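You operate a simulated robot arm through the tools that you are given. There is no shell and no other tool. Be economical: measure what you need, move in short steps, check, and stop when the job is done.

Carry out the task below with a simulated robot arm. There is one attempt and no reset: what you move stays moved.

TASK
Vent the dome, move its cup to the black tray and put the dome back.
Fine: vent before you lift; the dome ends on the black plate with the vent shut.

It is judged by the outcome, as a careful person would: the job done as asked, and still so three seconds after it is handed in. It fails if anything else is knocked over, pushed out of place, dropped, spilled or broken.

THE ROBOT
A 7-joint arm with a two-finger parallel gripper, fixed in place. Base frame: the origin is at the foot of the arm, x ahead of it, y to its left, z up; the work surface is at about z = 764. Lengths are in mm, angles in rad, forces in N, time in s.
With the tool pointing down near the work surface it reaches from about 220 to 680 mm from the base axis. Its first joint turns from -1.152 to 1.152 rad. Payload 2.4 kg.
Tool frame: the origin (TCP) lies between the finger pads and is the grasp point; the fingertips stand 30 mm ahead of it; z points along the fingers, y is the line along which they close. The gripper opens to 94 mm. The fingers are 28 mm wide and 10 mm thick; the gripper's body (50 by 96 mm) begins 55 mm behind the TCP.
Orientation is told as [roll, pitch, yaw] about the base's x, y, z axes, in that order, counted from this pose: with the fingers straight down and closing along the base's y, the tool's x points along the base's -x, its y along +y and its z along -z.

THE INTERFACE
- The arm moves only by the tool jog_arm. Its arguments are lists of equal length, an entry for each row: "delta_pos": the shift along the tool's x, y, z in units of 100 mm (1.0 is 100 mm), a list of three; "rot": the turn, a rotation vector about the tool's x, y, z in units of 45 degrees (1.0 is 45 degrees), a list of three. In form: {"delta_pos": [[x, y, z], ...], "rot": [[wx, wy, wz], ...]}. A call has 1 to 8 rows; each row is the pose to reach, as a shift and turn from the pose commanded when the call began, along the tool's axes at that moment. "claw" is the finger opening in cm, from 0 to 9.4, set as the call begins (left out, the last holds). A call with a number of a shift or a turn outside -1 to 1 is refused whole. A row lasts 0.2 s, in which the tool goes at most 50 mm and 0.15 rad; a call with a longer step from one row to the next is refused whole, and so is a gripper value outside its range. A pose out of reach is approached as far as the arm can. The call stops where the force on the tool passes 70 N (or 10 N more than at its start, if that is more) or the arm is blocked; 0.2 s more then pass. The fingers move at their own pace (about 153 mm/s each) and stop on an object; they squeeze with about 42 N. The grip force told is the motor's: it shows also when the fingers shut on nothing. Time passes only in rows, and 0.2 s behind the last, so rows that repeat a pose let the fingers close. It gives the time, the measured TCP pose, the force on the tool (base axes), the opening and the grip force at its end, in the units of the frame above (readings bear some noise).
- Cameras (640 x 400 px; columns grow to the right, rows downward): "scene" is fixed at [43.3, 476.5, 1445.6]; the picture's right is [-0.72, -0.69, 0.00], its down [-0.38, 0.40, -0.83] and it looks along [0.58, -0.60, -0.55] (base axes); focal length 344 px, centre (320, 200). "wrist" rides on the gripper at [-37, 0, -58] in the tool frame; the picture's right is [0.00, -1.00, 0.00], its down [0.97, 0.00, -0.24] and it looks along [0.24, 0.00, 0.97] (tool axes); focal length 218 px, centre (320, 200).
- camera(camera): a new picture of that camera. No time passes.
- point_at(camera, pixels): for up to 12 pixels [column, row] of the newest picture of that camera ("zoom" is the newest enlarged one), the place [x, y, z] in the base frame of the surface seen there, good to about 3 mm. No time passes.
- inspect(camera, box): a new picture of the part [left, top, right, bottom] of that camera's present view, enlarged. No time passes.
- close_job(): hands the job in; it is judged then, once.

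Work in short steps. Measure before you move; look again where a grasp or a placing could have gone wrong, and mend it. You have 80 turns and 38 pictures in all, the two below and enlarged ones among them. Open the gripper and draw the arm clear of the work before you hand the job in, unless the task says otherwise; then end with one line.

The tools are called by a JSON object that holds its "api" and its "payload". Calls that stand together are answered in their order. jog_arm: Moves the arm, as the interface text tells. Its arguments: {"type":"object","properties":{"delta_pos":{"type":"array"},"rot":{"type":"array"},"claw":{"type":"number"}},"required":["delta_pos","rot"]} The other tools are called the same way: camera (camera) takes a picture; point_at (camera, pixels) gives the place of the surface under pixels of a picture; inspect (camera, box) takes an enlarged picture of a part of a camera's view; close_job () hands the job in.

At the start:

```text
time_s: 0.0
eef_pos: [347.4, 11.0, 1138.6]
tcp_rot: [0.0, 0.0, 0.002]
wrist_force: [0.3, 0.6, 0.0]
finger_gap: 94.0
gripper_force: 0.1
```

scene: 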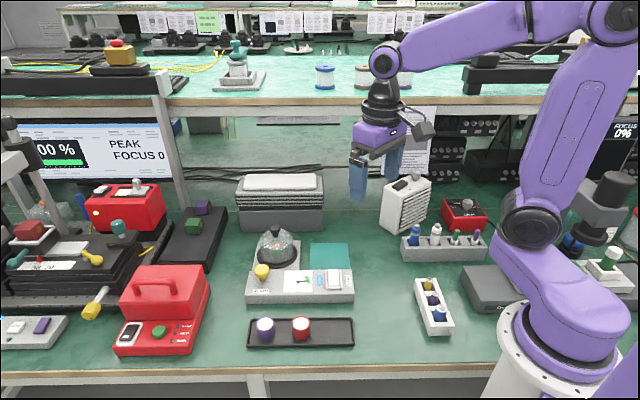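
wrist: 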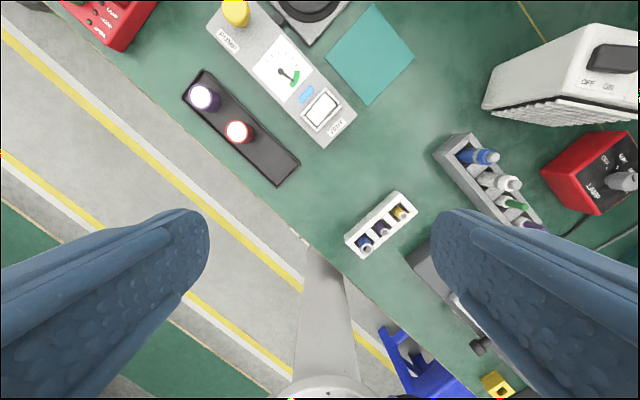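

I begin by looking closely at the dome station (around 300,270 in the scene) and the tray in front of it.

{"api": "inspect", "payload": {"camera": "scene", "box": [230, 215, 370, 302]}}

{"api": "inspect", "payload": {"camera": "scene", "box": [230, 290, 370, 377]}}

```text
4.57 times, centred on (300, 258) of scene
```

zoom: 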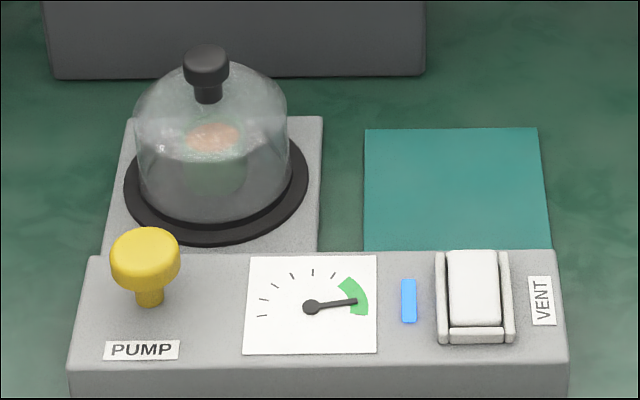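

```text
4.57 times, centred on (300, 334) of scene
```

zoom: 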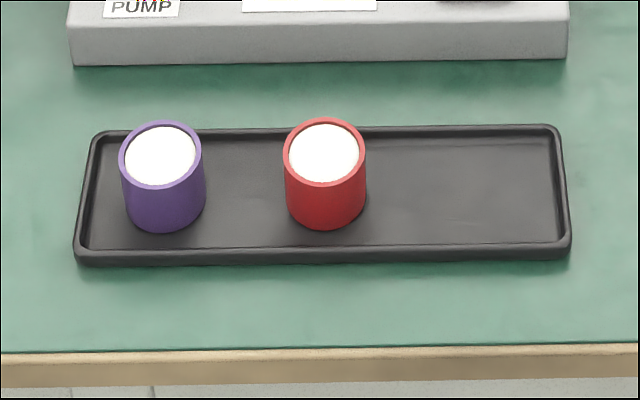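

I measure the tray through the zoom first, and the dome, vent and mat through the scene picture.

{"api": "point_at", "payload": {"camera": "zoom", "pixels": [[162, 156], [325, 153], [325, 120], [325, 185], [460, 150], [460, 200], [460, 235], [540, 190], [105, 132], [85, 255], [550, 130], [565, 250]]}}

{"api": "inspect", "payload": {"camera": "scene", "box": [230, 215, 370, 302]}}

```text
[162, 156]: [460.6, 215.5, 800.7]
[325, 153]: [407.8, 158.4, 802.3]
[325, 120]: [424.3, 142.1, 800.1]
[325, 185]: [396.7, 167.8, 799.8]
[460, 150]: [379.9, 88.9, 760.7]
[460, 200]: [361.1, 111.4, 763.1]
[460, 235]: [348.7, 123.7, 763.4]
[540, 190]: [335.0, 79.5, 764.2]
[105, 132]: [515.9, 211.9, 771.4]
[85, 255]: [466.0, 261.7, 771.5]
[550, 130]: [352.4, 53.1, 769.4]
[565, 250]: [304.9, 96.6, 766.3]
```

```text
4.57 times, centred on (300, 258) of scene
```

zoom: 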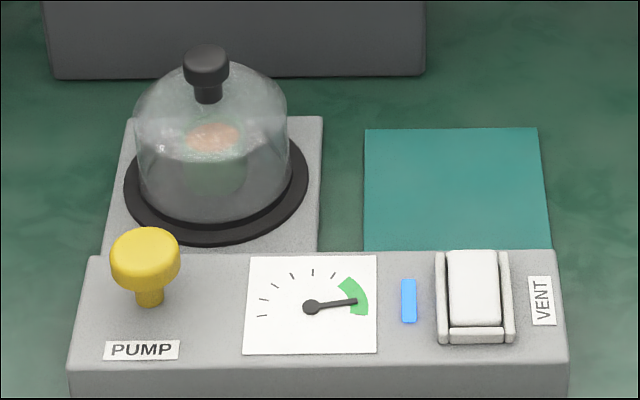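

{"api": "point_at", "payload": {"camera": "zoom", "pixels": [[206, 55], [206, 72], [207, 95], [128, 185], [305, 185], [215, 239], [472, 258], [472, 290], [472, 320], [476, 334], [442, 300], [508, 300]]}}

{"api": "point_at", "payload": {"camera": "zoom", "pixels": [[366, 130], [536, 130], [548, 245], [366, 245], [455, 190], [145, 245], [409, 300], [542, 300], [315, 120], [212, 137], [560, 260], [560, 345]]}}

```text
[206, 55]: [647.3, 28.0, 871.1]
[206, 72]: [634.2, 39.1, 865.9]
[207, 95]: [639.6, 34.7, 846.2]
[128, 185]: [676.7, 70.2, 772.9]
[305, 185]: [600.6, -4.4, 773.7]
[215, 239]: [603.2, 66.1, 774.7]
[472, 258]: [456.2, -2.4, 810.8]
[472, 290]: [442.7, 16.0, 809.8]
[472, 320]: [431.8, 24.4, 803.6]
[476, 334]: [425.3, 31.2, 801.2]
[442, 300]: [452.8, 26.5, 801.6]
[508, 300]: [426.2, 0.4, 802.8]
```

```text
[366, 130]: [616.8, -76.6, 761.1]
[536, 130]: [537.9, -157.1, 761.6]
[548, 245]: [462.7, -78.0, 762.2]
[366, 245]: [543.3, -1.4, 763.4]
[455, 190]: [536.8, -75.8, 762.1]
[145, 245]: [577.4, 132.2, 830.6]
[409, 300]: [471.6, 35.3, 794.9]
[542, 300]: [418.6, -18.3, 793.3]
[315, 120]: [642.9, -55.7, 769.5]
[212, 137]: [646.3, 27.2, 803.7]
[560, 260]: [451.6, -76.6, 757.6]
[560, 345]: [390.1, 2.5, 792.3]
```

The station lies at 45° to the base; the vent rocker is near (442,12), with its far end higher (811) than its near end (804). The gauge needle is in the green, so the dome is under vacuum. I turn the tool to line up with the station, close the fingers and move over the vent.

{"api": "jog_arm", "payload": {"delta_pos": [[-0.15, 0, 0.16], [-0.3, 0, 0.33], [-0.45, 0, 0.5], [-0.6, 0, 0.66], [-0.75, 0, 0.83], [-0.9, 0, 1.0], [-0.9, 0, 1.0]], "rot": [[0, 0, 0.17], [0, 0, 0.34], [0, 0, 0.51], [0, 0, 0.68], [0, 0, 0.85], [0, 0, 1.0], [0, 0, 1.0]], "claw": 0}}

{"api": "camera", "payload": {"camera": "wrist"}}

```text
time_s: 1.6
eef_pos: [437.2, 8.5, 1038.7]
tcp_rot: [0.0, -0.001, -0.786]
wrist_force: [0.1, -0.2, -0.3]
finger_gap: 0.3
gripper_force: 32.8
```

```text
32 pictures are left
```

wrist: 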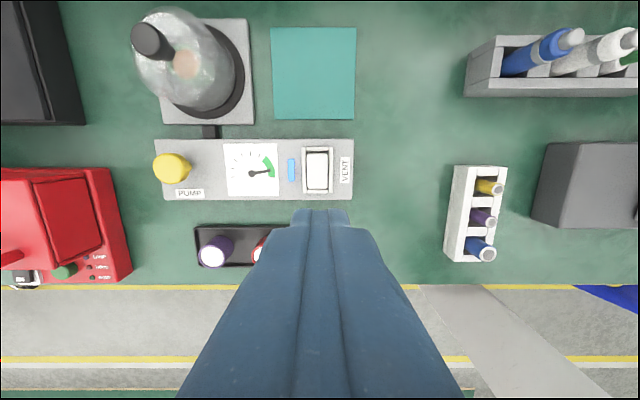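

The view is aligned with the station. I zoom on the vent at (317,170) to find its shape and ends.

{"api": "inspect", "payload": {"camera": "wrist", "box": [270, 140, 366, 200]}}

{"api": "point_at", "payload": {"camera": "zoom", "pixels": [[310, 80], [310, 110], [310, 150], [310, 190], [310, 230], [310, 270], [310, 310], [310, 345], [250, 200], [370, 200], [150, 180], [310, 60]]}}

```text
6.67 times, centred on (318, 170) of wrist
```

zoom: 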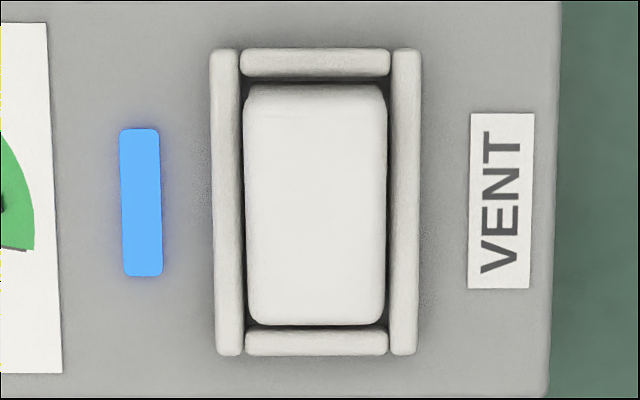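

```text
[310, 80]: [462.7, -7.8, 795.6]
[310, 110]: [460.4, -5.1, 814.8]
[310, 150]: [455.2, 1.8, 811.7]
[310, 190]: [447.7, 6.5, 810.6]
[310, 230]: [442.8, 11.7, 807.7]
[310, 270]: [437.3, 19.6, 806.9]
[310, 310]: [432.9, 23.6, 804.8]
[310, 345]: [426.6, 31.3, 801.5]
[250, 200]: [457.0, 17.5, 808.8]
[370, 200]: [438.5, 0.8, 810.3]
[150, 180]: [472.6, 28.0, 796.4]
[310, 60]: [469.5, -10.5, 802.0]
```

Rocker: raised far end (461,-5,814), low near end (431,26,804). Pressing the raised end should vent. I go over (456.6,-1) and down, stopping above it.

{"api": "jog_arm", "payload": {"delta_pos": [[-0.1, 0.035, 0.33], [-0.2, 0.07, 0.66], [-0.205, 0.07, 1.0], [-0.205, 0.07, 1.0]], "rot": [[0, 0, 0], [0, 0, 0], [0, 0, 0], [0, 0, 0]]}}

{"api": "jog_arm", "payload": {"delta_pos": [[0, 0, 0.3], [0, 0, 0.6], [0, 0, 0.77], [0, 0, 0.77]], "rot": [[0, 0, 0], [0, 0, 0], [0, 0, 0], [0, 0, 0]]}}

{"api": "camera", "payload": {"camera": "wrist"}}

```text
time_s: 2.6
eef_pos: [458.7, 2.3, 936.9]
tcp_rot: [-0.001, 0.0, -0.785]
wrist_force: [0.2, 0.1, -0.4]
finger_gap: 0.0
gripper_force: 33.0
```

```text
time_s: 3.6
eef_pos: [457.1, 2.7, 861.5]
tcp_rot: [0.0, 0.0, -0.786]
wrist_force: [-0.6, 0.2, -0.2]
finger_gap: 0.1
gripper_force: 32.7
```

```text
30 pictures are left
```

wrist: 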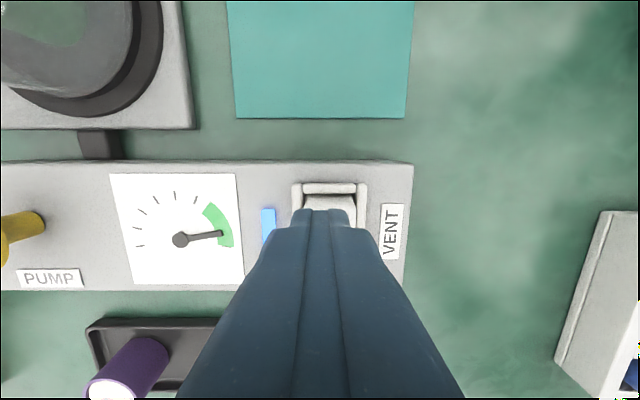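

The fingers sit over the rocker's raised end. I press down in small steps.

{"api": "jog_arm", "payload": {"delta_pos": [[-0.02, -0.02, 0.14], [-0.02, -0.02, 0.18], [-0.02, -0.02, 0.21], [-0.02, -0.02, 0.235], [-0.02, -0.02, 0.255], [-0.02, -0.02, 0.255]], "rot": [[0, 0, 0], [0, 0, 0], [0, 0, 0], [0, 0, 0], [0, 0, 0], [0, 0, 0]]}}

{"api": "camera", "payload": {"camera": "wrist"}}

```text
time_s: 5.0
eef_pos: [459.5, -3.4, 839.9]
tcp_rot: [0.003, -0.003, -0.787]
wrist_force: [-3.6, -0.8, 11.9]
finger_gap: 0.0
gripper_force: 32.6
stopped in row 6: the force on the tool passed its limit (the readings are from after the stop); the commanded pose is now the measured one
```

```text
29 pictures are left
```

wrist: 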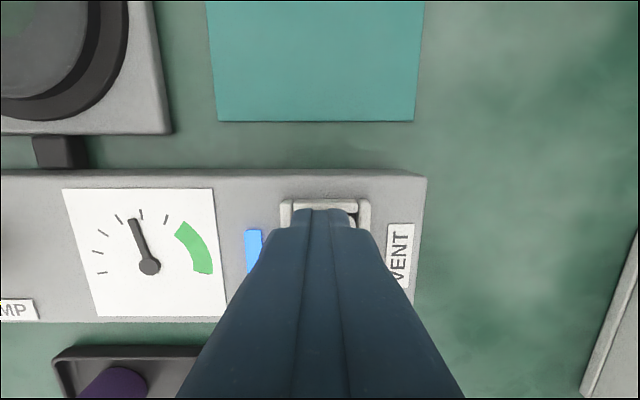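

The needle has begun to fall, so the vent is opening. I lift off and see where the needle and rocker settle.

{"api": "jog_arm", "payload": {"delta_pos": [[0, 0, -0.3], [0, 0, -0.7], [0, 0, -1.0], [0, 0, -1.0], [0, 0, -1.0], [0, 0, -1.0], [0, 0, -1.0], [0, 0, -1.0]], "rot": [[0, 0, 0], [0, 0, 0], [0, 0, 0], [0, 0, 0], [0, 0, 0], [0, 0, 0], [0, 0, 0], [0, 0, 0]]}}

{"api": "inspect", "payload": {"camera": "scene", "box": [230, 215, 370, 302]}}

```text
time_s: 6.8
eef_pos: [459.0, -2.3, 938.2]
tcp_rot: [0.003, -0.003, -0.788]
wrist_force: [-0.2, -0.2, 0.1]
finger_gap: 0.0
gripper_force: 33.2
```

```text
4.57 times, centred on (300, 258) of scene
```

zoom: 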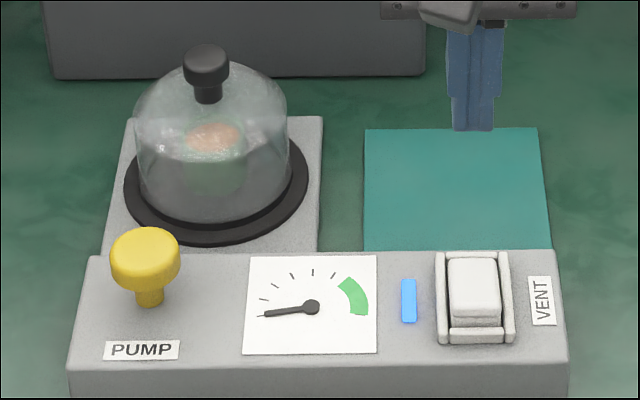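

The needle is at zero and the rocker has flipped: vented. Now I open the gripper and go part of the way to the dome to measure its knob.

{"api": "jog_arm", "payload": {"delta_pos": [[-0.2, 0.25, -0.05], [-0.4, 0.5, -0.1], [-0.6, 0.75, -0.15], [-0.7, 1.0, -0.2], [-0.7, 1.0, -0.2]], "rot": [[0, 0, 0], [0, 0, 0], [0, 0, 0], [0, 0, 0], [0, 0, 0]], "claw": 6.0}}

{"api": "camera", "payload": {"camera": "wrist"}}

```text
time_s: 8.0
eef_pos: [580.3, 18.8, 958.2]
tcp_rot: [0.003, -0.002, -0.789]
wrist_force: [-0.7, 0.0, -0.6]
finger_gap: 59.9
gripper_force: 0.1
```

```text
27 pictures are left
```

wrist: 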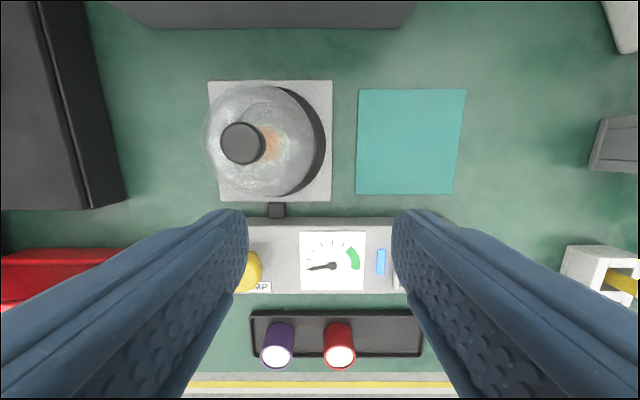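

{"api": "point_at", "payload": {"camera": "wrist", "pixels": [[238, 142], [224, 142], [252, 142], [238, 128], [238, 157], [359, 90], [466, 90], [452, 193], [357, 193], [220, 190], [265, 158], [410, 142]]}}

{"api": "inspect", "payload": {"camera": "wrist", "box": [190, 70, 350, 170]}}

```text
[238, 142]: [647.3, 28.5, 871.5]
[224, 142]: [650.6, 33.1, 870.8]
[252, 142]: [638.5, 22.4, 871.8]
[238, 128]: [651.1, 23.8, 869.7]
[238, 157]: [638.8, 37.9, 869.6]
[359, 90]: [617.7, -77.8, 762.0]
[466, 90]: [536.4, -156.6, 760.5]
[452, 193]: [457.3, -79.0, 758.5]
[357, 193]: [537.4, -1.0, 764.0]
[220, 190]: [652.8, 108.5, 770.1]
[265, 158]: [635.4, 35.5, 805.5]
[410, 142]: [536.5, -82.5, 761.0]
```

```text
4.00 times, centred on (270, 120) of wrist
```

zoom: 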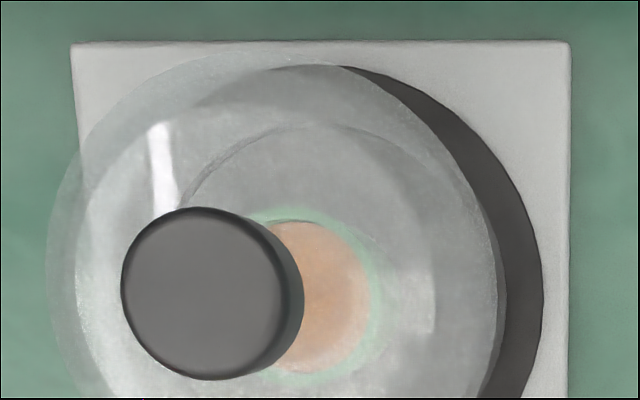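

The knob's top centre is about (645,29.5,871), 27 mm wide. I move over it at height and check.

{"api": "jog_arm", "payload": {"delta_pos": [[-0.2, 0.27, 0], [-0.38, 0.533, 0], [-0.38, 0.533, 0.3], [-0.38, 0.533, 0.3]], "rot": [[0, 0, 0], [0, 0, 0], [0, 0, 0], [0, 0, 0]]}}

{"api": "camera", "payload": {"camera": "wrist"}}

{"api": "inspect", "payload": {"camera": "scene", "box": [230, 190, 350, 265]}}

```text
time_s: 9.0
eef_pos: [642.4, 29.7, 930.4]
tcp_rot: [0.002, -0.003, -0.787]
wrist_force: [-0.2, -0.4, 0.3]
finger_gap: 59.8
gripper_force: 0.1
```

```text
25 pictures are left
```

wrist: 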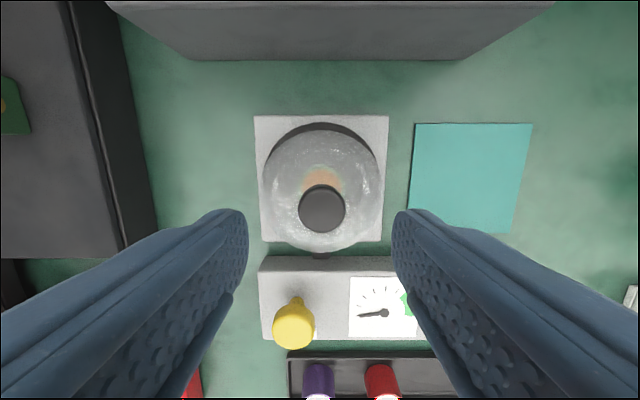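

```text
5.33 times, centred on (290, 228) of scene
```

zoom: 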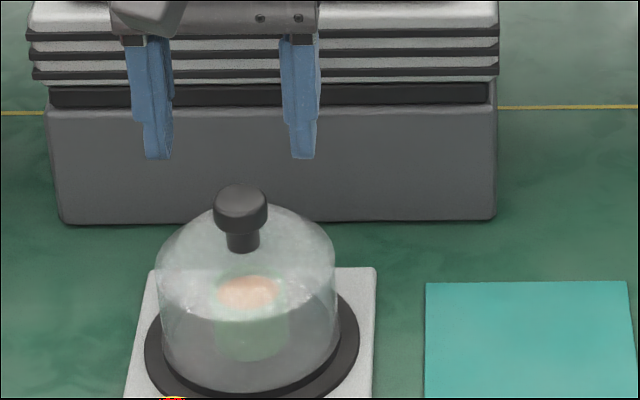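

The knob is laterally centred (col 322), about 2.5 mm toward tool -x. I check the height of the instrument behind before going down.

{"api": "point_at", "payload": {"camera": "zoom", "pixels": [[260, 112], [400, 112], [400, 20], [240, 200], [240, 228], [240, 245], [190, 250], [300, 230]]}}

{"api": "jog_arm", "payload": {"delta_pos": [[-0.02, -0.01, 0.2], [-0.02, -0.01, 0.4], [-0.02, -0.01, 0.54], [-0.02, -0.01, 0.54]], "rot": [[0, 0, 0], [0, 0, 0], [0, 0, 0], [0, 0, 0]]}}

{"api": "inspect", "payload": {"camera": "scene", "box": [230, 190, 350, 265]}}

```text
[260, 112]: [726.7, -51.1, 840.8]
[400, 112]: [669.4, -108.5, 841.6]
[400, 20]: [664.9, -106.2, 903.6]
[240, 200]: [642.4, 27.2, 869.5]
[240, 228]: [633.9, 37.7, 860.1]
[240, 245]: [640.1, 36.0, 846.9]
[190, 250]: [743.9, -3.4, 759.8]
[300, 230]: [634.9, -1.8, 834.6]
```

```text
time_s: 10.0
eef_pos: [643.9, 27.2, 876.0]
tcp_rot: [0.005, -0.003, -0.786]
wrist_force: [0.0, -0.4, -1.1]
finger_gap: 60.0
gripper_force: 0.1
```

```text
5.33 times, centred on (290, 228) of scene
```

zoom: 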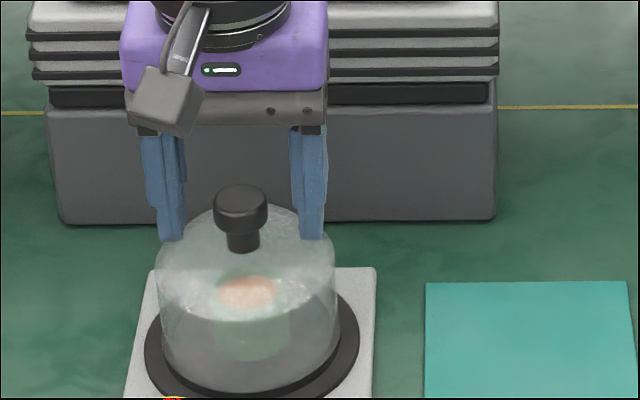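

The fingers straddle the knob, with the tips above the glass. I close on it.

{"api": "jog_arm", "payload": {"delta_pos": [[0, 0, 0], [0, 0, 0], [0, 0, 0], [0, 0, 0]], "rot": [[0, 0, 0], [0, 0, 0], [0, 0, 0], [0, 0, 0]], "claw": 0}}

{"api": "inspect", "payload": {"camera": "scene", "box": [230, 190, 350, 265]}}

```text
time_s: 11.0
eef_pos: [645.4, 27.0, 875.2]
tcp_rot: [0.003, -0.001, -0.787]
wrist_force: [0.6, 0.7, 0.1]
finger_gap: 27.1
gripper_force: 42.2
```

```text
5.33 times, centred on (290, 228) of scene
```

zoom: 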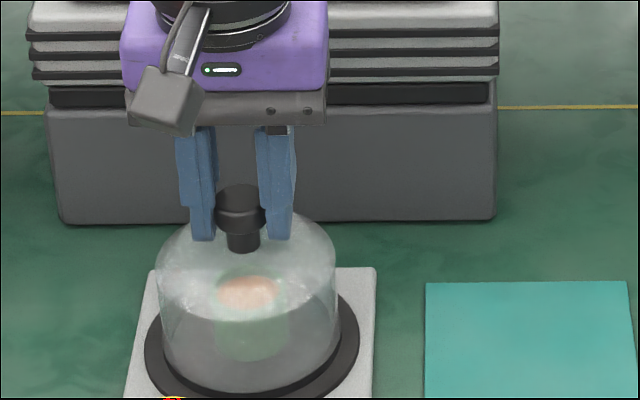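

The grip reads 27.1 mm and 42 N on the knob. I lift straight up slowly.

{"api": "jog_arm", "payload": {"delta_pos": [[0, 0, -0.05], [0, 0, -0.15], [0, 0, -0.3], [0, 0, -0.5], [0, 0, -0.7], [0, 0, -0.9], [0, 0, -0.9]], "rot": [[0, 0, 0], [0, 0, 0], [0, 0, 0], [0, 0, 0], [0, 0, 0], [0, 0, 0], [0, 0, 0]]}}

{"api": "camera", "payload": {"camera": "scene"}}

```text
time_s: 12.6
eef_pos: [646.3, 26.7, 964.9]
tcp_rot: [0.002, 0.0, -0.787]
wrist_force: [0.4, 0.0, -0.6]
finger_gap: 27.2
gripper_force: 41.9
```

```text
21 pictures are left
```

scene: 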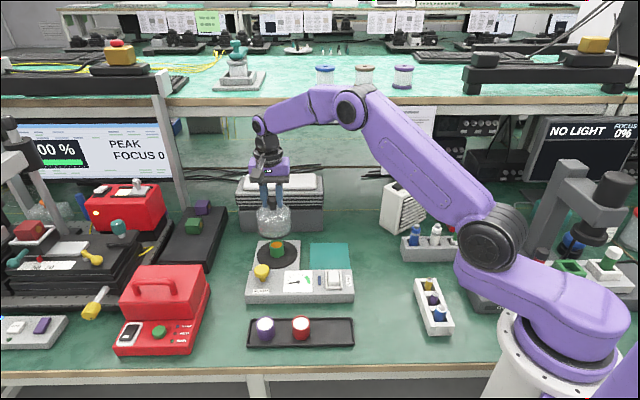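

The dome is up and clear, and the cup is left standing on the plate. I carry the dome along to the teal mat centred at (537,-79).

{"api": "jog_arm", "payload": {"delta_pos": [[0, -0.15, 0], [0, -0.35, 0], [0, -0.55, 0], [0, -0.75, 0], [0, -0.9, 0], [0, -1.0, 0], [0, -1.0, 0]], "rot": [[0, 0, 0], [0, 0, 0], [0, 0, 0], [0, 0, 0], [0, 0, 0], [0, 0, 0], [0, 0, 0]]}}

{"api": "jog_arm", "payload": {"delta_pos": [[0.01, -0.15, 0.1], [0.014, -0.3, 0.25], [0.014, -0.42, 0.45], [0.014, -0.513, 0.65], [0.014, -0.513, 0.8], [0.014, -0.513, 0.8]], "rot": [[0, 0, 0], [0, 0, 0], [0, 0, 0], [0, 0, 0], [0, 0, 0], [0, 0, 0]]}}

{"api": "inspect", "payload": {"camera": "scene", "box": [240, 215, 380, 302]}}

```text
time_s: 14.2
eef_pos: [573.6, -43.9, 965.9]
tcp_rot: [0.002, -0.001, -0.787]
wrist_force: [0.4, -0.1, -1.5]
finger_gap: 26.9
gripper_force: 41.7
```

```text
time_s: 15.6
eef_pos: [536.2, -78.3, 884.7]
tcp_rot: [0.002, -0.002, -0.787]
wrist_force: [0.3, -0.9, -1.4]
finger_gap: 27.1
gripper_force: 42.0
```

```text
4.57 times, centred on (310, 258) of scene
```

zoom: 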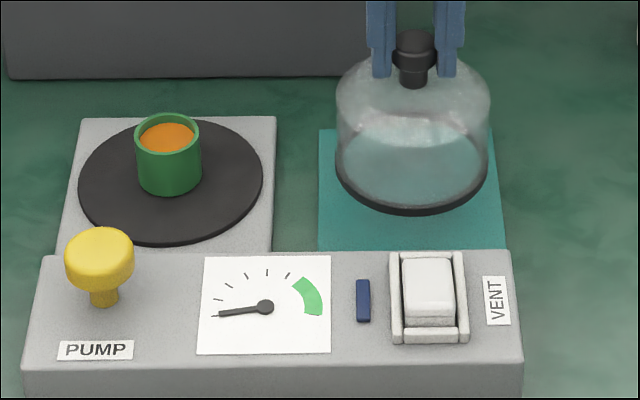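

The dome is over the mat, about 20 mm up. I lower it in small steps until I feel contact.

{"api": "jog_arm", "payload": {"delta_pos": [[0, 0, 0.08], [0, 0, 0.14], [0, 0, 0.17], [0, 0, 0.19], [0, 0, 0.2], [0, 0, 0.21], [0, 0, 0.21]], "rot": [[0, 0, 0], [0, 0, 0], [0, 0, 0], [0, 0, 0], [0, 0, 0], [0, 0, 0], [0, 0, 0]]}}

```text
time_s: 17.2
eef_pos: [537.6, -79.0, 864.6]
tcp_rot: [0.002, -0.001, -0.787]
wrist_force: [-0.2, -0.1, -1.8]
finger_gap: 26.7
gripper_force: 42.0
```

{"api": "jog_arm", "payload": {"delta_pos": [[0, 0, 0.01], [0, 0, 0.02], [0, 0, 0.03], [0, 0, 0.03]], "rot": [[0, 0, 0], [0, 0, 0], [0, 0, 0], [0, 0, 0]]}}

{"api": "inspect", "payload": {"camera": "scene", "box": [280, 215, 380, 277]}}

```text
time_s: 18.2
eef_pos: [536.8, -79.7, 863.4]
tcp_rot: [0.006, -0.006, -0.789]
wrist_force: [-8.2, 4.2, 47.4]
finger_gap: 26.8
gripper_force: 42.1
```

```text
6.40 times, centred on (330, 246) of scene
```

zoom: 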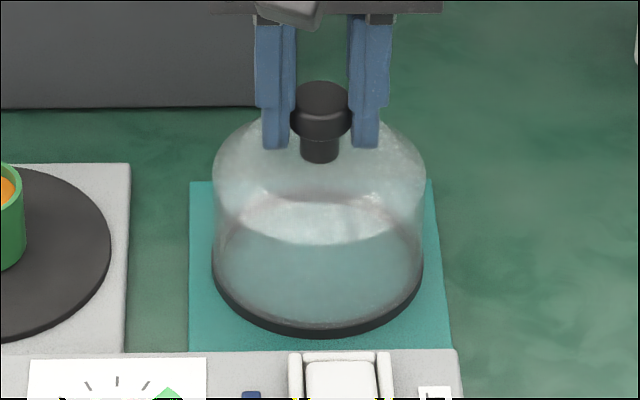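

Contact is firm (47 N). I ease up 2 mm, open, and rise clear.

{"api": "jog_arm", "payload": {"delta_pos": [[0, 0, -0.02], [0, 0, -0.02]], "rot": [[0, 0, 0], [0, 0, 0]]}}

{"api": "jog_arm", "payload": {"delta_pos": [[0, 0, 0], [0, 0, 0], [0, 0, -0.1], [0, 0, -0.3], [0, 0, -0.6], [0, 0, -0.9], [0, 0, -0.9]], "rot": [[0, 0, 0], [0, 0, 0], [0, 0, 0], [0, 0, 0], [0, 0, 0], [0, 0, 0], [0, 0, 0]], "claw": 6.0}}

{"api": "camera", "payload": {"camera": "wrist"}}

{"api": "inspect", "payload": {"camera": "scene", "box": [240, 215, 380, 302]}}

```text
time_s: 18.8
eef_pos: [537.0, -78.8, 863.6]
tcp_rot: [0.006, -0.005, -0.784]
wrist_force: [3.4, 4.0, 24.8]
finger_gap: 26.8
gripper_force: 41.8
```

```text
time_s: 20.4
eef_pos: [537.6, -78.9, 953.3]
tcp_rot: [0.002, 0.0, -0.787]
wrist_force: [0.2, -0.4, 0.1]
finger_gap: 60.1
gripper_force: 0.0
```

```text
18 pictures are left
```

wrist: 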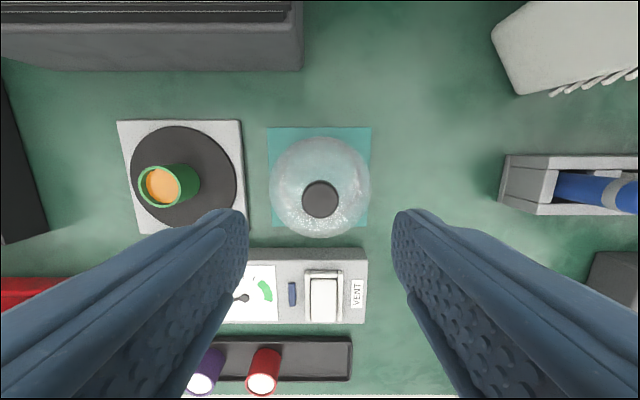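

```text
4.57 times, centred on (310, 258) of scene
```

zoom: 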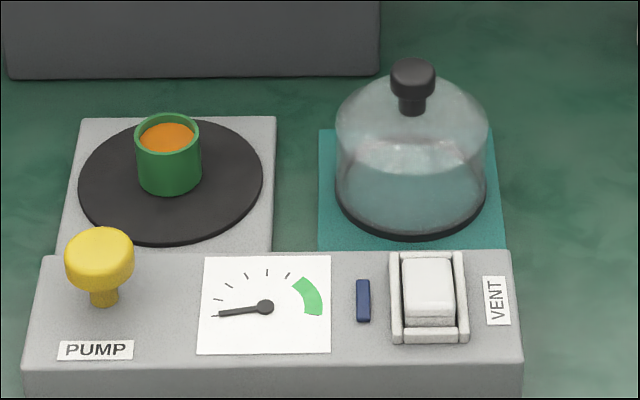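

The dome stands on the mat. Now I measure the green cup, its plate and the tray's free place.

{"api": "point_at", "payload": {"camera": "zoom", "pixels": [[167, 135], [137, 130], [199, 130], [168, 117], [168, 154], [170, 190], [80, 180], [262, 180], [172, 121], [170, 238], [411, 75], [168, 172]]}}

{"api": "point_at", "payload": {"camera": "wrist", "pixels": [[162, 185], [141, 185], [179, 187], [162, 168], [162, 203], [131, 176], [237, 176], [184, 126], [190, 170]]}}

```text
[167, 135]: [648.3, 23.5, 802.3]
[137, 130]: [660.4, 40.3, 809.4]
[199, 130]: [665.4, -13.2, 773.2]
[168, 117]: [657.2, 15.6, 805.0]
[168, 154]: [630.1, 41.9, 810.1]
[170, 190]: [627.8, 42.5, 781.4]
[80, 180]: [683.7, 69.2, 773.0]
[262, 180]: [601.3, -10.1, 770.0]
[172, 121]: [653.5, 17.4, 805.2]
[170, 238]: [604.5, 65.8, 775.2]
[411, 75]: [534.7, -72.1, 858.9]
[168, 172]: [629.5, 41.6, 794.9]
```

```text
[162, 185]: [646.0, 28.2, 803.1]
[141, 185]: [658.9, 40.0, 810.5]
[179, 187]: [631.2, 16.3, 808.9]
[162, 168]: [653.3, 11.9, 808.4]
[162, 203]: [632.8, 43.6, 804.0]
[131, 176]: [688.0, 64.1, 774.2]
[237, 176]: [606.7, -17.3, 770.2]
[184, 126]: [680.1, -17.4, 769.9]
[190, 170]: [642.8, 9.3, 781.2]
```

The cup's centre is (645,28), 39 mm wide, with its rim at 808 and base at 773. I travel over it with the gripper open at 80 mm.

{"api": "jog_arm", "payload": {"delta_pos": [[0, 0.25, 0], [0, 0.5, 0], [0, 0.75, 0], [0, 1.0, 0], [0, 1.0, 0]], "rot": [[0, 0, 0], [0, 0, 0], [0, 0, 0], [0, 0, 0], [0, 0, 0]], "claw": 8.0}}

{"api": "jog_arm", "payload": {"delta_pos": [[0, 0.25, 0.1], [-0.003, 0.51, 0.3], [-0.003, 0.515, 0.6], [-0.003, 0.515, 0.75], [-0.003, 0.515, 0.75]], "rot": [[0, 0, 0], [0, 0, 0], [0, 0, 0], [0, 0, 0], [0, 0, 0]]}}

{"api": "camera", "payload": {"camera": "wrist"}}

```text
time_s: 21.6
eef_pos: [607.2, -7.7, 953.9]
tcp_rot: [0.001, 0.0, -0.787]
wrist_force: [-0.6, 0.4, 0.2]
finger_gap: 79.9
gripper_force: 0.1
```

```text
time_s: 22.8
eef_pos: [641.6, 27.3, 878.4]
tcp_rot: [0.001, -0.001, -0.786]
wrist_force: [-0.3, 0.3, -0.5]
finger_gap: 79.8
gripper_force: 0.0
```

```text
16 pictures are left
```

wrist: 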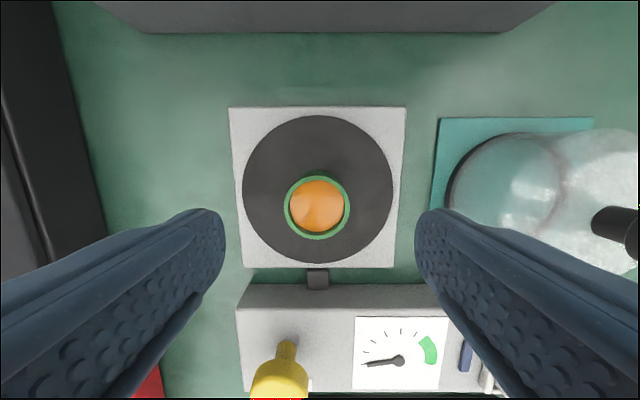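

The cup is centred (317,207). I descend with tips to about 782.

{"api": "jog_arm", "payload": {"delta_pos": [[0, 0.015, 0.25], [0, 0.015, 0.45], [0, 0.015, 0.6], [0, 0.015, 0.67], [0, 0.015, 0.67]], "rot": [[0, 0, 0], [0, 0, 0], [0, 0, 0], [0, 0, 0], [0, 0, 0]]}}

{"api": "jog_arm", "payload": {"delta_pos": [[0, 0, 0], [0, 0, 0], [0, 0, 0], [0, 0, 0]], "rot": [[0, 0, 0], [0, 0, 0], [0, 0, 0], [0, 0, 0]], "claw": 0}}

{"api": "inspect", "payload": {"camera": "scene", "box": [220, 190, 360, 277]}}

```text
time_s: 24.0
eef_pos: [644.1, 28.5, 811.4]
tcp_rot: [0.003, -0.003, -0.789]
wrist_force: [0.4, 0.0, 0.3]
finger_gap: 80.1
gripper_force: 0.0
```

```text
time_s: 25.0
eef_pos: [643.9, 28.2, 811.2]
tcp_rot: [0.001, -0.002, -0.786]
wrist_force: [0.7, -0.4, 0.3]
finger_gap: 38.9
gripper_force: 42.1
```

```text
4.57 times, centred on (290, 234) of scene
```

zoom: 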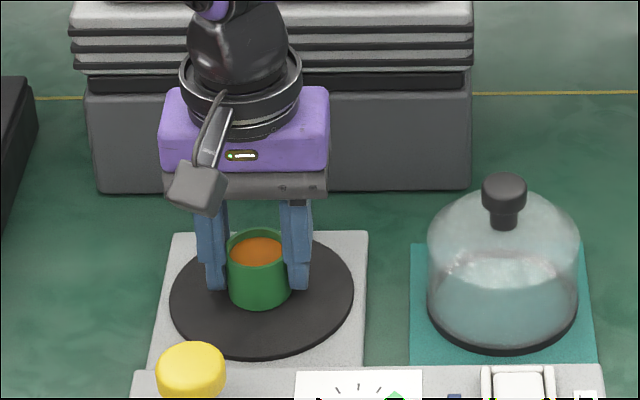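

The cup is held (38.9 mm). I lift it level and gently.

{"api": "jog_arm", "payload": {"delta_pos": [[0, 0, -0.05], [0, 0, -0.15], [0, 0, -0.3], [0, 0, -0.5], [0, 0, -0.7], [0, 0, -0.85], [0, 0, -0.9], [0, 0, -0.9]], "rot": [[0, 0, 0], [0, 0, 0], [0, 0, 0], [0, 0, 0], [0, 0, 0], [0, 0, 0], [0, 0, 0], [0, 0, 0]]}}

{"api": "jog_arm", "payload": {"delta_pos": [[0.05, -0.03, 0], [0.15, -0.085, 0], [0.3, -0.17, 0], [0.5, -0.284, 0], [0.7, -0.4, 0], [0.85, -0.48, 0], [0.95, -0.54, 0], [1.0, -0.57, 0]], "rot": [[0, 0, 0], [0, 0, 0], [0, 0, 0], [0, 0, 0], [0, 0, 0], [0, 0, 0], [0, 0, 0], [0, 0, 0]]}}

{"api": "jog_arm", "payload": {"delta_pos": [[0.05, -0.03, 0], [0.15, -0.085, 0], [0.3, -0.17, 0], [0.5, -0.284, 0], [0.7, -0.4, 0], [0.85, -0.48, 0], [0.95, -0.54, 0], [1.0, -0.57, 0]], "rot": [[0, 0, 0], [0, 0, 0], [0, 0, 0], [0, 0, 0], [0, 0, 0], [0, 0, 0], [0, 0, 0], [0, 0, 0]]}}

```text
time_s: 26.8
eef_pos: [644.7, 27.8, 902.2]
tcp_rot: [0.001, -0.001, -0.788]
wrist_force: [0.0, 0.1, 0.0]
finger_gap: 38.7
gripper_force: 41.8
```

```text
time_s: 28.6
eef_pos: [534.1, 60.7, 899.9]
tcp_rot: [0.004, -0.001, -0.788]
wrist_force: [-0.1, 0.4, -0.4]
finger_gap: 38.7
gripper_force: 42.2
```

```text
time_s: 30.4
eef_pos: [423.5, 90.2, 900.1]
tcp_rot: [0.001, -0.001, -0.788]
wrist_force: [0.3, -0.6, -1.1]
finger_gap: 39.0
gripper_force: 42.3
```

About 65 mm remain to the free place at (361,106.5).

{"api": "jog_arm", "payload": {"delta_pos": [[0.05, -0.03, 0], [0.15, -0.09, 0], [0.3, -0.18, 0], [0.45, -0.265, 0], [0.53, -0.31, 0.1], [0.557, -0.327, 0.25], [0.557, -0.327, 0.4], [0.557, -0.327, 0.4]], "rot": [[0, 0, 0], [0, 0, 0], [0, 0, 0], [0, 0, 0], [0, 0, 0], [0, 0, 0], [0, 0, 0], [0, 0, 0]]}}

{"api": "inspect", "payload": {"camera": "scene", "box": [230, 280, 370, 367]}}

{"api": "camera", "payload": {"camera": "wrist"}}

```text
time_s: 32.2
eef_pos: [360.8, 108.0, 860.7]
tcp_rot: [0.004, -0.002, -0.786]
wrist_force: [0.2, -0.1, -0.2]
finger_gap: 38.6
gripper_force: 42.0
```

```text
4.57 times, centred on (300, 324) of scene
```

zoom: 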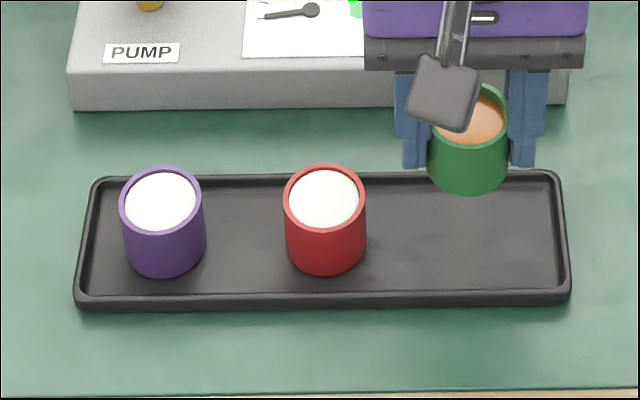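

```text
13 pictures are left
```

wrist: 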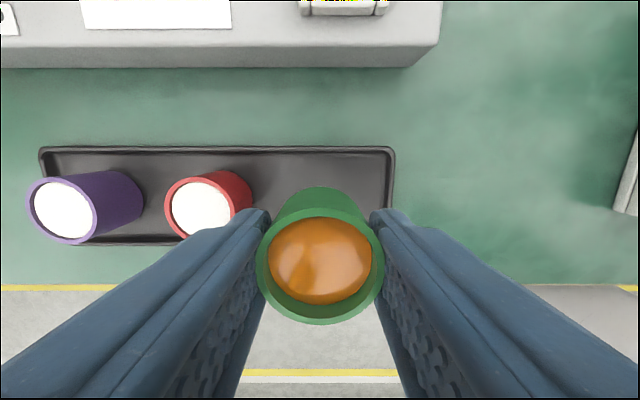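

The cup hangs over the tray's free place, clear of the red cup. I lower it to just above the floor, then in 1 mm steps.

{"api": "jog_arm", "payload": {"delta_pos": [[0, 0, 0.1], [0, 0, 0.25], [0, 0, 0.4], [0, 0, 0.5], [0, 0, 0.54], [0, 0, 0.54]], "rot": [[0, 0, 0], [0, 0, 0], [0, 0, 0], [0, 0, 0], [0, 0, 0], [0, 0, 0]]}}

{"api": "jog_arm", "payload": {"delta_pos": [[0, 0, 0.01], [0, 0, 0.02], [0, 0, 0.03], [0, 0, 0.03]], "rot": [[0, 0, 0], [0, 0, 0], [0, 0, 0], [0, 0, 0]]}}

```text
time_s: 33.6
eef_pos: [359.7, 106.1, 807.1]
tcp_rot: [0.004, -0.001, -0.787]
wrist_force: [0.2, 0.7, -0.6]
finger_gap: 38.7
gripper_force: 41.8
```

```text
time_s: 34.6
eef_pos: [360.4, 105.4, 804.1]
tcp_rot: [0.002, 0.0, -0.787]
wrist_force: [0.4, 0.4, -0.8]
finger_gap: 38.9
gripper_force: 42.3
```

{"api": "jog_arm", "payload": {"delta_pos": [[0, 0, 0.007], [0, 0, 0.014], [0, 0, 0.02], [0, 0, 0.02]], "rot": [[0, 0, 0], [0, 0, 0], [0, 0, 0], [0, 0, 0]]}}

{"api": "inspect", "payload": {"camera": "scene", "box": [280, 290, 380, 352]}}

```text
time_s: 35.6
eef_pos: [361.4, 107.2, 801.2]
tcp_rot: [0.001, -0.002, -0.788]
wrist_force: [0.8, 0.1, -1.0]
finger_gap: 38.8
gripper_force: 41.9
```

```text
6.40 times, centred on (330, 321) of scene
```

zoom: 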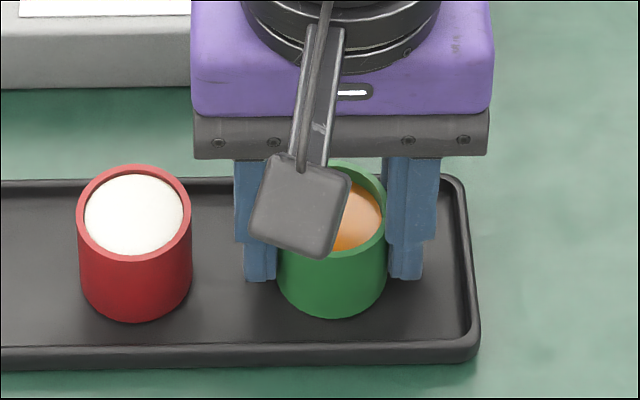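

No contact yet, and the cup looks near the floor. I continue down gently.

{"api": "jog_arm", "payload": {"delta_pos": [[0, 0, 0.007], [0, 0, 0.014], [0, 0, 0.02], [0, 0, 0.02]], "rot": [[0, 0, 0], [0, 0, 0], [0, 0, 0], [0, 0, 0]]}}

```text
time_s: 36.6
eef_pos: [361.1, 105.9, 798.5]
tcp_rot: [0.004, -0.004, -0.785]
wrist_force: [-3.0, 3.3, 36.9]
finger_gap: 39.1
gripper_force: 41.7
```

Contact (37 N). I ease up 1.5 mm, open only to 50 mm to stay off the tray wall, and rise.

{"api": "jog_arm", "payload": {"delta_pos": [[0, 0, -0.015], [0, 0, -0.015]], "rot": [[0, 0, 0], [0, 0, 0]]}}

{"api": "jog_arm", "payload": {"delta_pos": [[0, 0, 0], [0, 0, 0], [0, 0, -0.1], [0, 0, -0.3], [0, 0, -0.6], [0, 0, -0.9], [0, 0, -1.0], [0, 0, -1.0]], "rot": [[0, 0, 0], [0, 0, 0], [0, 0, 0], [0, 0, 0], [0, 0, 0], [0, 0, 0], [0, 0, 0], [0, 0, 0]], "claw": 5.0}}

{"api": "inspect", "payload": {"camera": "scene", "box": [230, 280, 370, 367]}}

```text
time_s: 37.2
eef_pos: [360.3, 106.6, 799.7]
tcp_rot: [0.002, -0.001, -0.788]
wrist_force: [0.0, 0.4, -1.3]
finger_gap: 38.8
gripper_force: 42.2
```

```text
time_s: 39.0
eef_pos: [362.1, 106.2, 903.3]
tcp_rot: [0.004, -0.003, -0.788]
wrist_force: [-0.2, 0.6, -0.5]
finger_gap: 50.2
gripper_force: 0.1
```

```text
4.57 times, centred on (300, 324) of scene
```

zoom: 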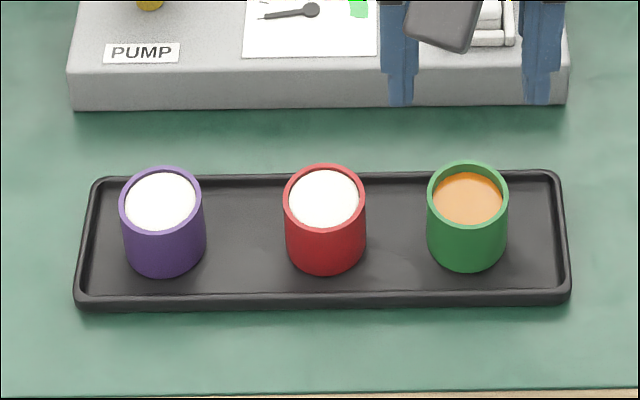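

The green cup stands in the tray. Back to the dome: rise and travel to above its knob at (537,-79).

{"api": "jog_arm", "payload": {"delta_pos": [[-0.2, 0, -0.3], [-0.5, -0.01, -0.55], [-0.8, -0.02, -0.55], [-1.0, -0.03, -0.55], [-1.0, -0.03, -0.55]], "rot": [[0, 0, 0], [0, 0, 0], [0, 0, 0], [0, 0, 0], [0, 0, 0]], "claw": 6.0}}

{"api": "jog_arm", "payload": {"delta_pos": [[-0.3, 0, 0], [-0.6, -0.01, 0], [-0.9, -0.02, 0], [-1.0, -0.027, 0], [-1.0, -0.027, 0]], "rot": [[0, 0, 0], [0, 0, 0], [0, 0, 0], [0, 0, 0], [0, 0, 0]]}}

{"api": "jog_arm", "payload": {"delta_pos": [[-0.3, 0, 0], [-0.556, -0.01, 0], [-0.556, -0.01, 0.2], [-0.556, -0.01, 0.2]], "rot": [[0, 0, 0], [0, 0, 0], [0, 0, 0], [0, 0, 0]]}}

{"api": "camera", "payload": {"camera": "wrist"}}

```text
time_s: 40.2
eef_pos: [428.4, 33.9, 955.9]
tcp_rot: [0.003, -0.002, -0.787]
wrist_force: [-0.8, -0.6, -0.6]
finger_gap: 60.1
gripper_force: 0.0
```

```text
time_s: 41.4
eef_pos: [498.1, -39.6, 953.8]
tcp_rot: [0.001, -0.002, -0.788]
wrist_force: [0.5, -0.3, 0.3]
finger_gap: 59.9
gripper_force: 0.0
```

```text
time_s: 42.4
eef_pos: [536.2, -79.5, 934.4]
tcp_rot: [0.001, -0.001, -0.787]
wrist_force: [0.1, -0.2, 0.2]
finger_gap: 60.1
gripper_force: 0.1
```

```text
10 pictures are left
```

wrist: 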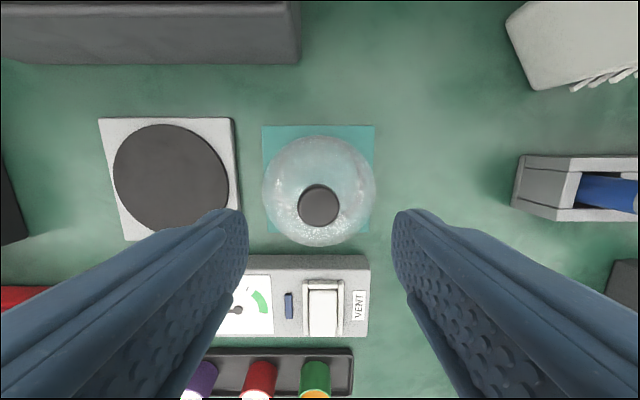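

The knob is centred (319,205). I measure the plate's edge for the return, then descend and grip.

{"api": "point_at", "payload": {"camera": "wrist", "pixels": [[114, 177], [228, 177], [168, 126], [174, 229], [170, 177], [130, 138], [212, 216]]}}

{"api": "jog_arm", "payload": {"delta_pos": [[0, 0, 0.25], [0, 0, 0.5], [0, 0, 0.65], [0, 0, 0.7], [0, 0, 0.7]], "rot": [[0, 0, 0], [0, 0, 0], [0, 0, 0], [0, 0, 0], [0, 0, 0]]}}

{"api": "jog_arm", "payload": {"delta_pos": [[0, 0, 0], [0, 0, 0], [0, 0, 0], [0, 0, 0]], "rot": [[0, 0, 0], [0, 0, 0], [0, 0, 0], [0, 0, 0]], "claw": 0}}

```text
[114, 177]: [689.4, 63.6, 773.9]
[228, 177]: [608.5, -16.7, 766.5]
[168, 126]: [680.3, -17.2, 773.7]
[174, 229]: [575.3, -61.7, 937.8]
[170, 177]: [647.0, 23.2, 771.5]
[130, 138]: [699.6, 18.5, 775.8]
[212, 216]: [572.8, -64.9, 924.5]
```

```text
time_s: 43.6
eef_pos: [535.4, -78.4, 865.9]
tcp_rot: [0.002, -0.002, -0.787]
wrist_force: [-0.8, 0.2, -0.3]
finger_gap: 60.0
gripper_force: 0.0
```

```text
time_s: 44.6
eef_pos: [535.5, -78.5, 865.9]
tcp_rot: [0.001, -0.001, -0.788]
wrist_force: [0.0, 0.0, -0.3]
finger_gap: 27.0
gripper_force: 42.1
```

The knob is held (27.0 mm). I lift and carry the dome back to (645,27).

{"api": "jog_arm", "payload": {"delta_pos": [[0, 0, -0.05], [0, 0, -0.15], [0, 0, -0.3], [0, 0, -0.45], [0, 0, -0.6], [0, 0, -0.7], [0, 0, -0.7]], "rot": [[0, 0, 0], [0, 0, 0], [0, 0, 0], [0, 0, 0], [0, 0, 0], [0, 0, 0], [0, 0, 0]]}}

{"api": "jog_arm", "payload": {"delta_pos": [[0, 0.1, 0], [0, 0.25, 0], [0, 0.45, 0], [0, 0.65, 0], [0, 0.85, 0], [0, 1.0, 0], [0, 1.0, 0]], "rot": [[0, 0, 0], [0, 0, 0], [0, 0, 0], [0, 0, 0], [0, 0, 0], [0, 0, 0], [0, 0, 0]]}}

{"api": "jog_arm", "payload": {"delta_pos": [[-0.006, 0.15, 0], [-0.012, 0.35, 0], [-0.012, 0.48, 0.05], [-0.012, 0.517, 0.2], [-0.012, 0.517, 0.35], [-0.012, 0.517, 0.45], [-0.012, 0.517, 0.45]], "rot": [[0, 0, 0], [0, 0, 0], [0, 0, 0], [0, 0, 0], [0, 0, 0], [0, 0, 0], [0, 0, 0]]}}

{"api": "inspect", "payload": {"camera": "scene", "box": [220, 195, 360, 282]}}

```text
time_s: 46.2
eef_pos: [534.4, -79.9, 935.0]
tcp_rot: [0.002, -0.003, -0.787]
wrist_force: [0.0, 0.4, -0.1]
finger_gap: 27.2
gripper_force: 41.8
```

```text
time_s: 47.8
eef_pos: [607.1, -7.0, 936.8]
tcp_rot: [0.001, -0.001, -0.788]
wrist_force: [0.1, 0.7, -1.7]
finger_gap: 27.0
gripper_force: 42.0
```

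```text
time_s: 49.4
eef_pos: [645.3, 26.1, 891.4]
tcp_rot: [0.001, 0.0, -0.788]
wrist_force: [-0.3, -0.2, -0.8]
finger_gap: 26.8
gripper_force: 42.1
```

```text
4.57 times, centred on (290, 238) of scene
```

zoom: 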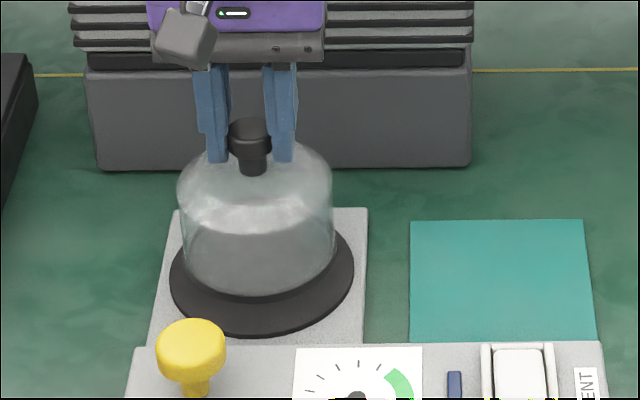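

The dome hovers over the plate, about 14 mm up. I lower it gently to contact.

{"api": "jog_arm", "payload": {"delta_pos": [[0, 0, 0.05], [0, 0, 0.09], [0, 0, 0.11], [0, 0, 0.12], [0, 0, 0.13], [0, 0, 0.135], [0, 0, 0.135]], "rot": [[0, 0, 0], [0, 0, 0], [0, 0, 0], [0, 0, 0], [0, 0, 0], [0, 0, 0], [0, 0, 0]]}}

```text
time_s: 51.0
eef_pos: [644.8, 26.3, 878.0]
tcp_rot: [0.002, -0.002, -0.788]
wrist_force: [0.2, -1.1, -1.6]
finger_gap: 26.8
gripper_force: 42.5
```

{"api": "jog_arm", "payload": {"delta_pos": [[0, 0, 0.008], [0, 0, 0.016], [0, 0, 0.022], [0, 0, 0.022]], "rot": [[0, 0, 0], [0, 0, 0], [0, 0, 0], [0, 0, 0]]}}

```text
time_s: 52.0
eef_pos: [645.3, 26.9, 876.8]
tcp_rot: [0.004, -0.003, -0.786]
wrist_force: [-2.2, -1.4, 20.3]
finger_gap: 27.0
gripper_force: 42.0
```

Contact (20 N). I ease off 1 mm, open, rise and check the dome's seat.

{"api": "jog_arm", "payload": {"delta_pos": [[0, 0, -0.008], [0, 0, -0.008]], "rot": [[0, 0, 0], [0, 0, 0]]}}

{"api": "jog_arm", "payload": {"delta_pos": [[0, 0, 0], [0, 0, 0], [0, 0, -0.1], [0, 0, -0.3], [0, 0, -0.6], [0, 0, -0.8], [0, 0, -0.8]], "rot": [[0, 0, 0], [0, 0, 0], [0, 0, 0], [0, 0, 0], [0, 0, 0], [0, 0, 0], [0, 0, 0]], "claw": 6.0}}

{"api": "inspect", "payload": {"camera": "scene", "box": [230, 215, 370, 302]}}

```text
time_s: 52.6
eef_pos: [645.3, 27.0, 879.0]
tcp_rot: [0.005, -0.004, -0.788]
wrist_force: [-2.4, -1.6, 16.1]
finger_gap: 27.1
gripper_force: 41.2
```

```text
time_s: 54.2
eef_pos: [644.3, 29.6, 956.8]
tcp_rot: [0.001, 0.0, -0.787]
wrist_force: [0.0, 0.6, 0.7]
finger_gap: 60.0
gripper_force: 0.0
```

```text
4.57 times, centred on (300, 258) of scene
```

zoom: 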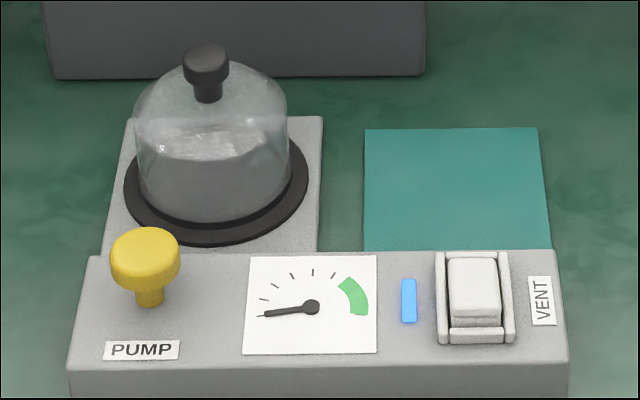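

The dome is seated exactly as before and the blue lamp is lit again. Now the vent: I close the fingers and go over the rocker's near end, now raised, at (435,20).

{"api": "jog_arm", "payload": {"delta_pos": [[0.2, -0.25, 0], [0.4, -0.5, 0], [0.6, -0.75, 0], [0.75, -1.0, 0], [0.75, -1.0, 0]], "rot": [[0, 0, 0], [0, 0, 0], [0, 0, 0], [0, 0, 0], [0, 0, 0]], "claw": 0}}

{"api": "jog_arm", "payload": {"delta_pos": [[0.3, -0.25, 0.2], [0.6, -0.5, 0.45], [0.68, -0.535, 0.75], [0.68, -0.535, 0.9], [0.68, -0.535, 0.9]], "rot": [[0, 0, 0], [0, 0, 0], [0, 0, 0], [0, 0, 0], [0, 0, 0]]}}

{"api": "inspect", "payload": {"camera": "scene", "box": [280, 240, 380, 302]}}

```text
time_s: 55.4
eef_pos: [520.8, 11.8, 955.1]
tcp_rot: [0.001, -0.001, -0.787]
wrist_force: [0.2, -0.2, -0.9]
finger_gap: 0.0
gripper_force: 32.9
```

```text
time_s: 56.6
eef_pos: [434.8, 20.5, 866.2]
tcp_rot: [0.003, -0.002, -0.786]
wrist_force: [0.7, -0.4, -0.7]
finger_gap: 0.0
gripper_force: 33.0
```

```text
6.40 times, centred on (330, 271) of scene
```

zoom: 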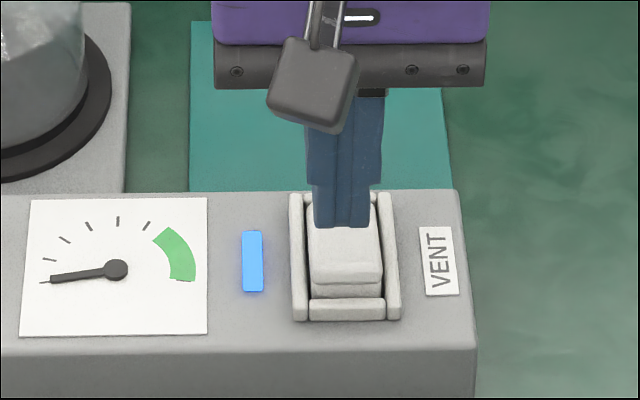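

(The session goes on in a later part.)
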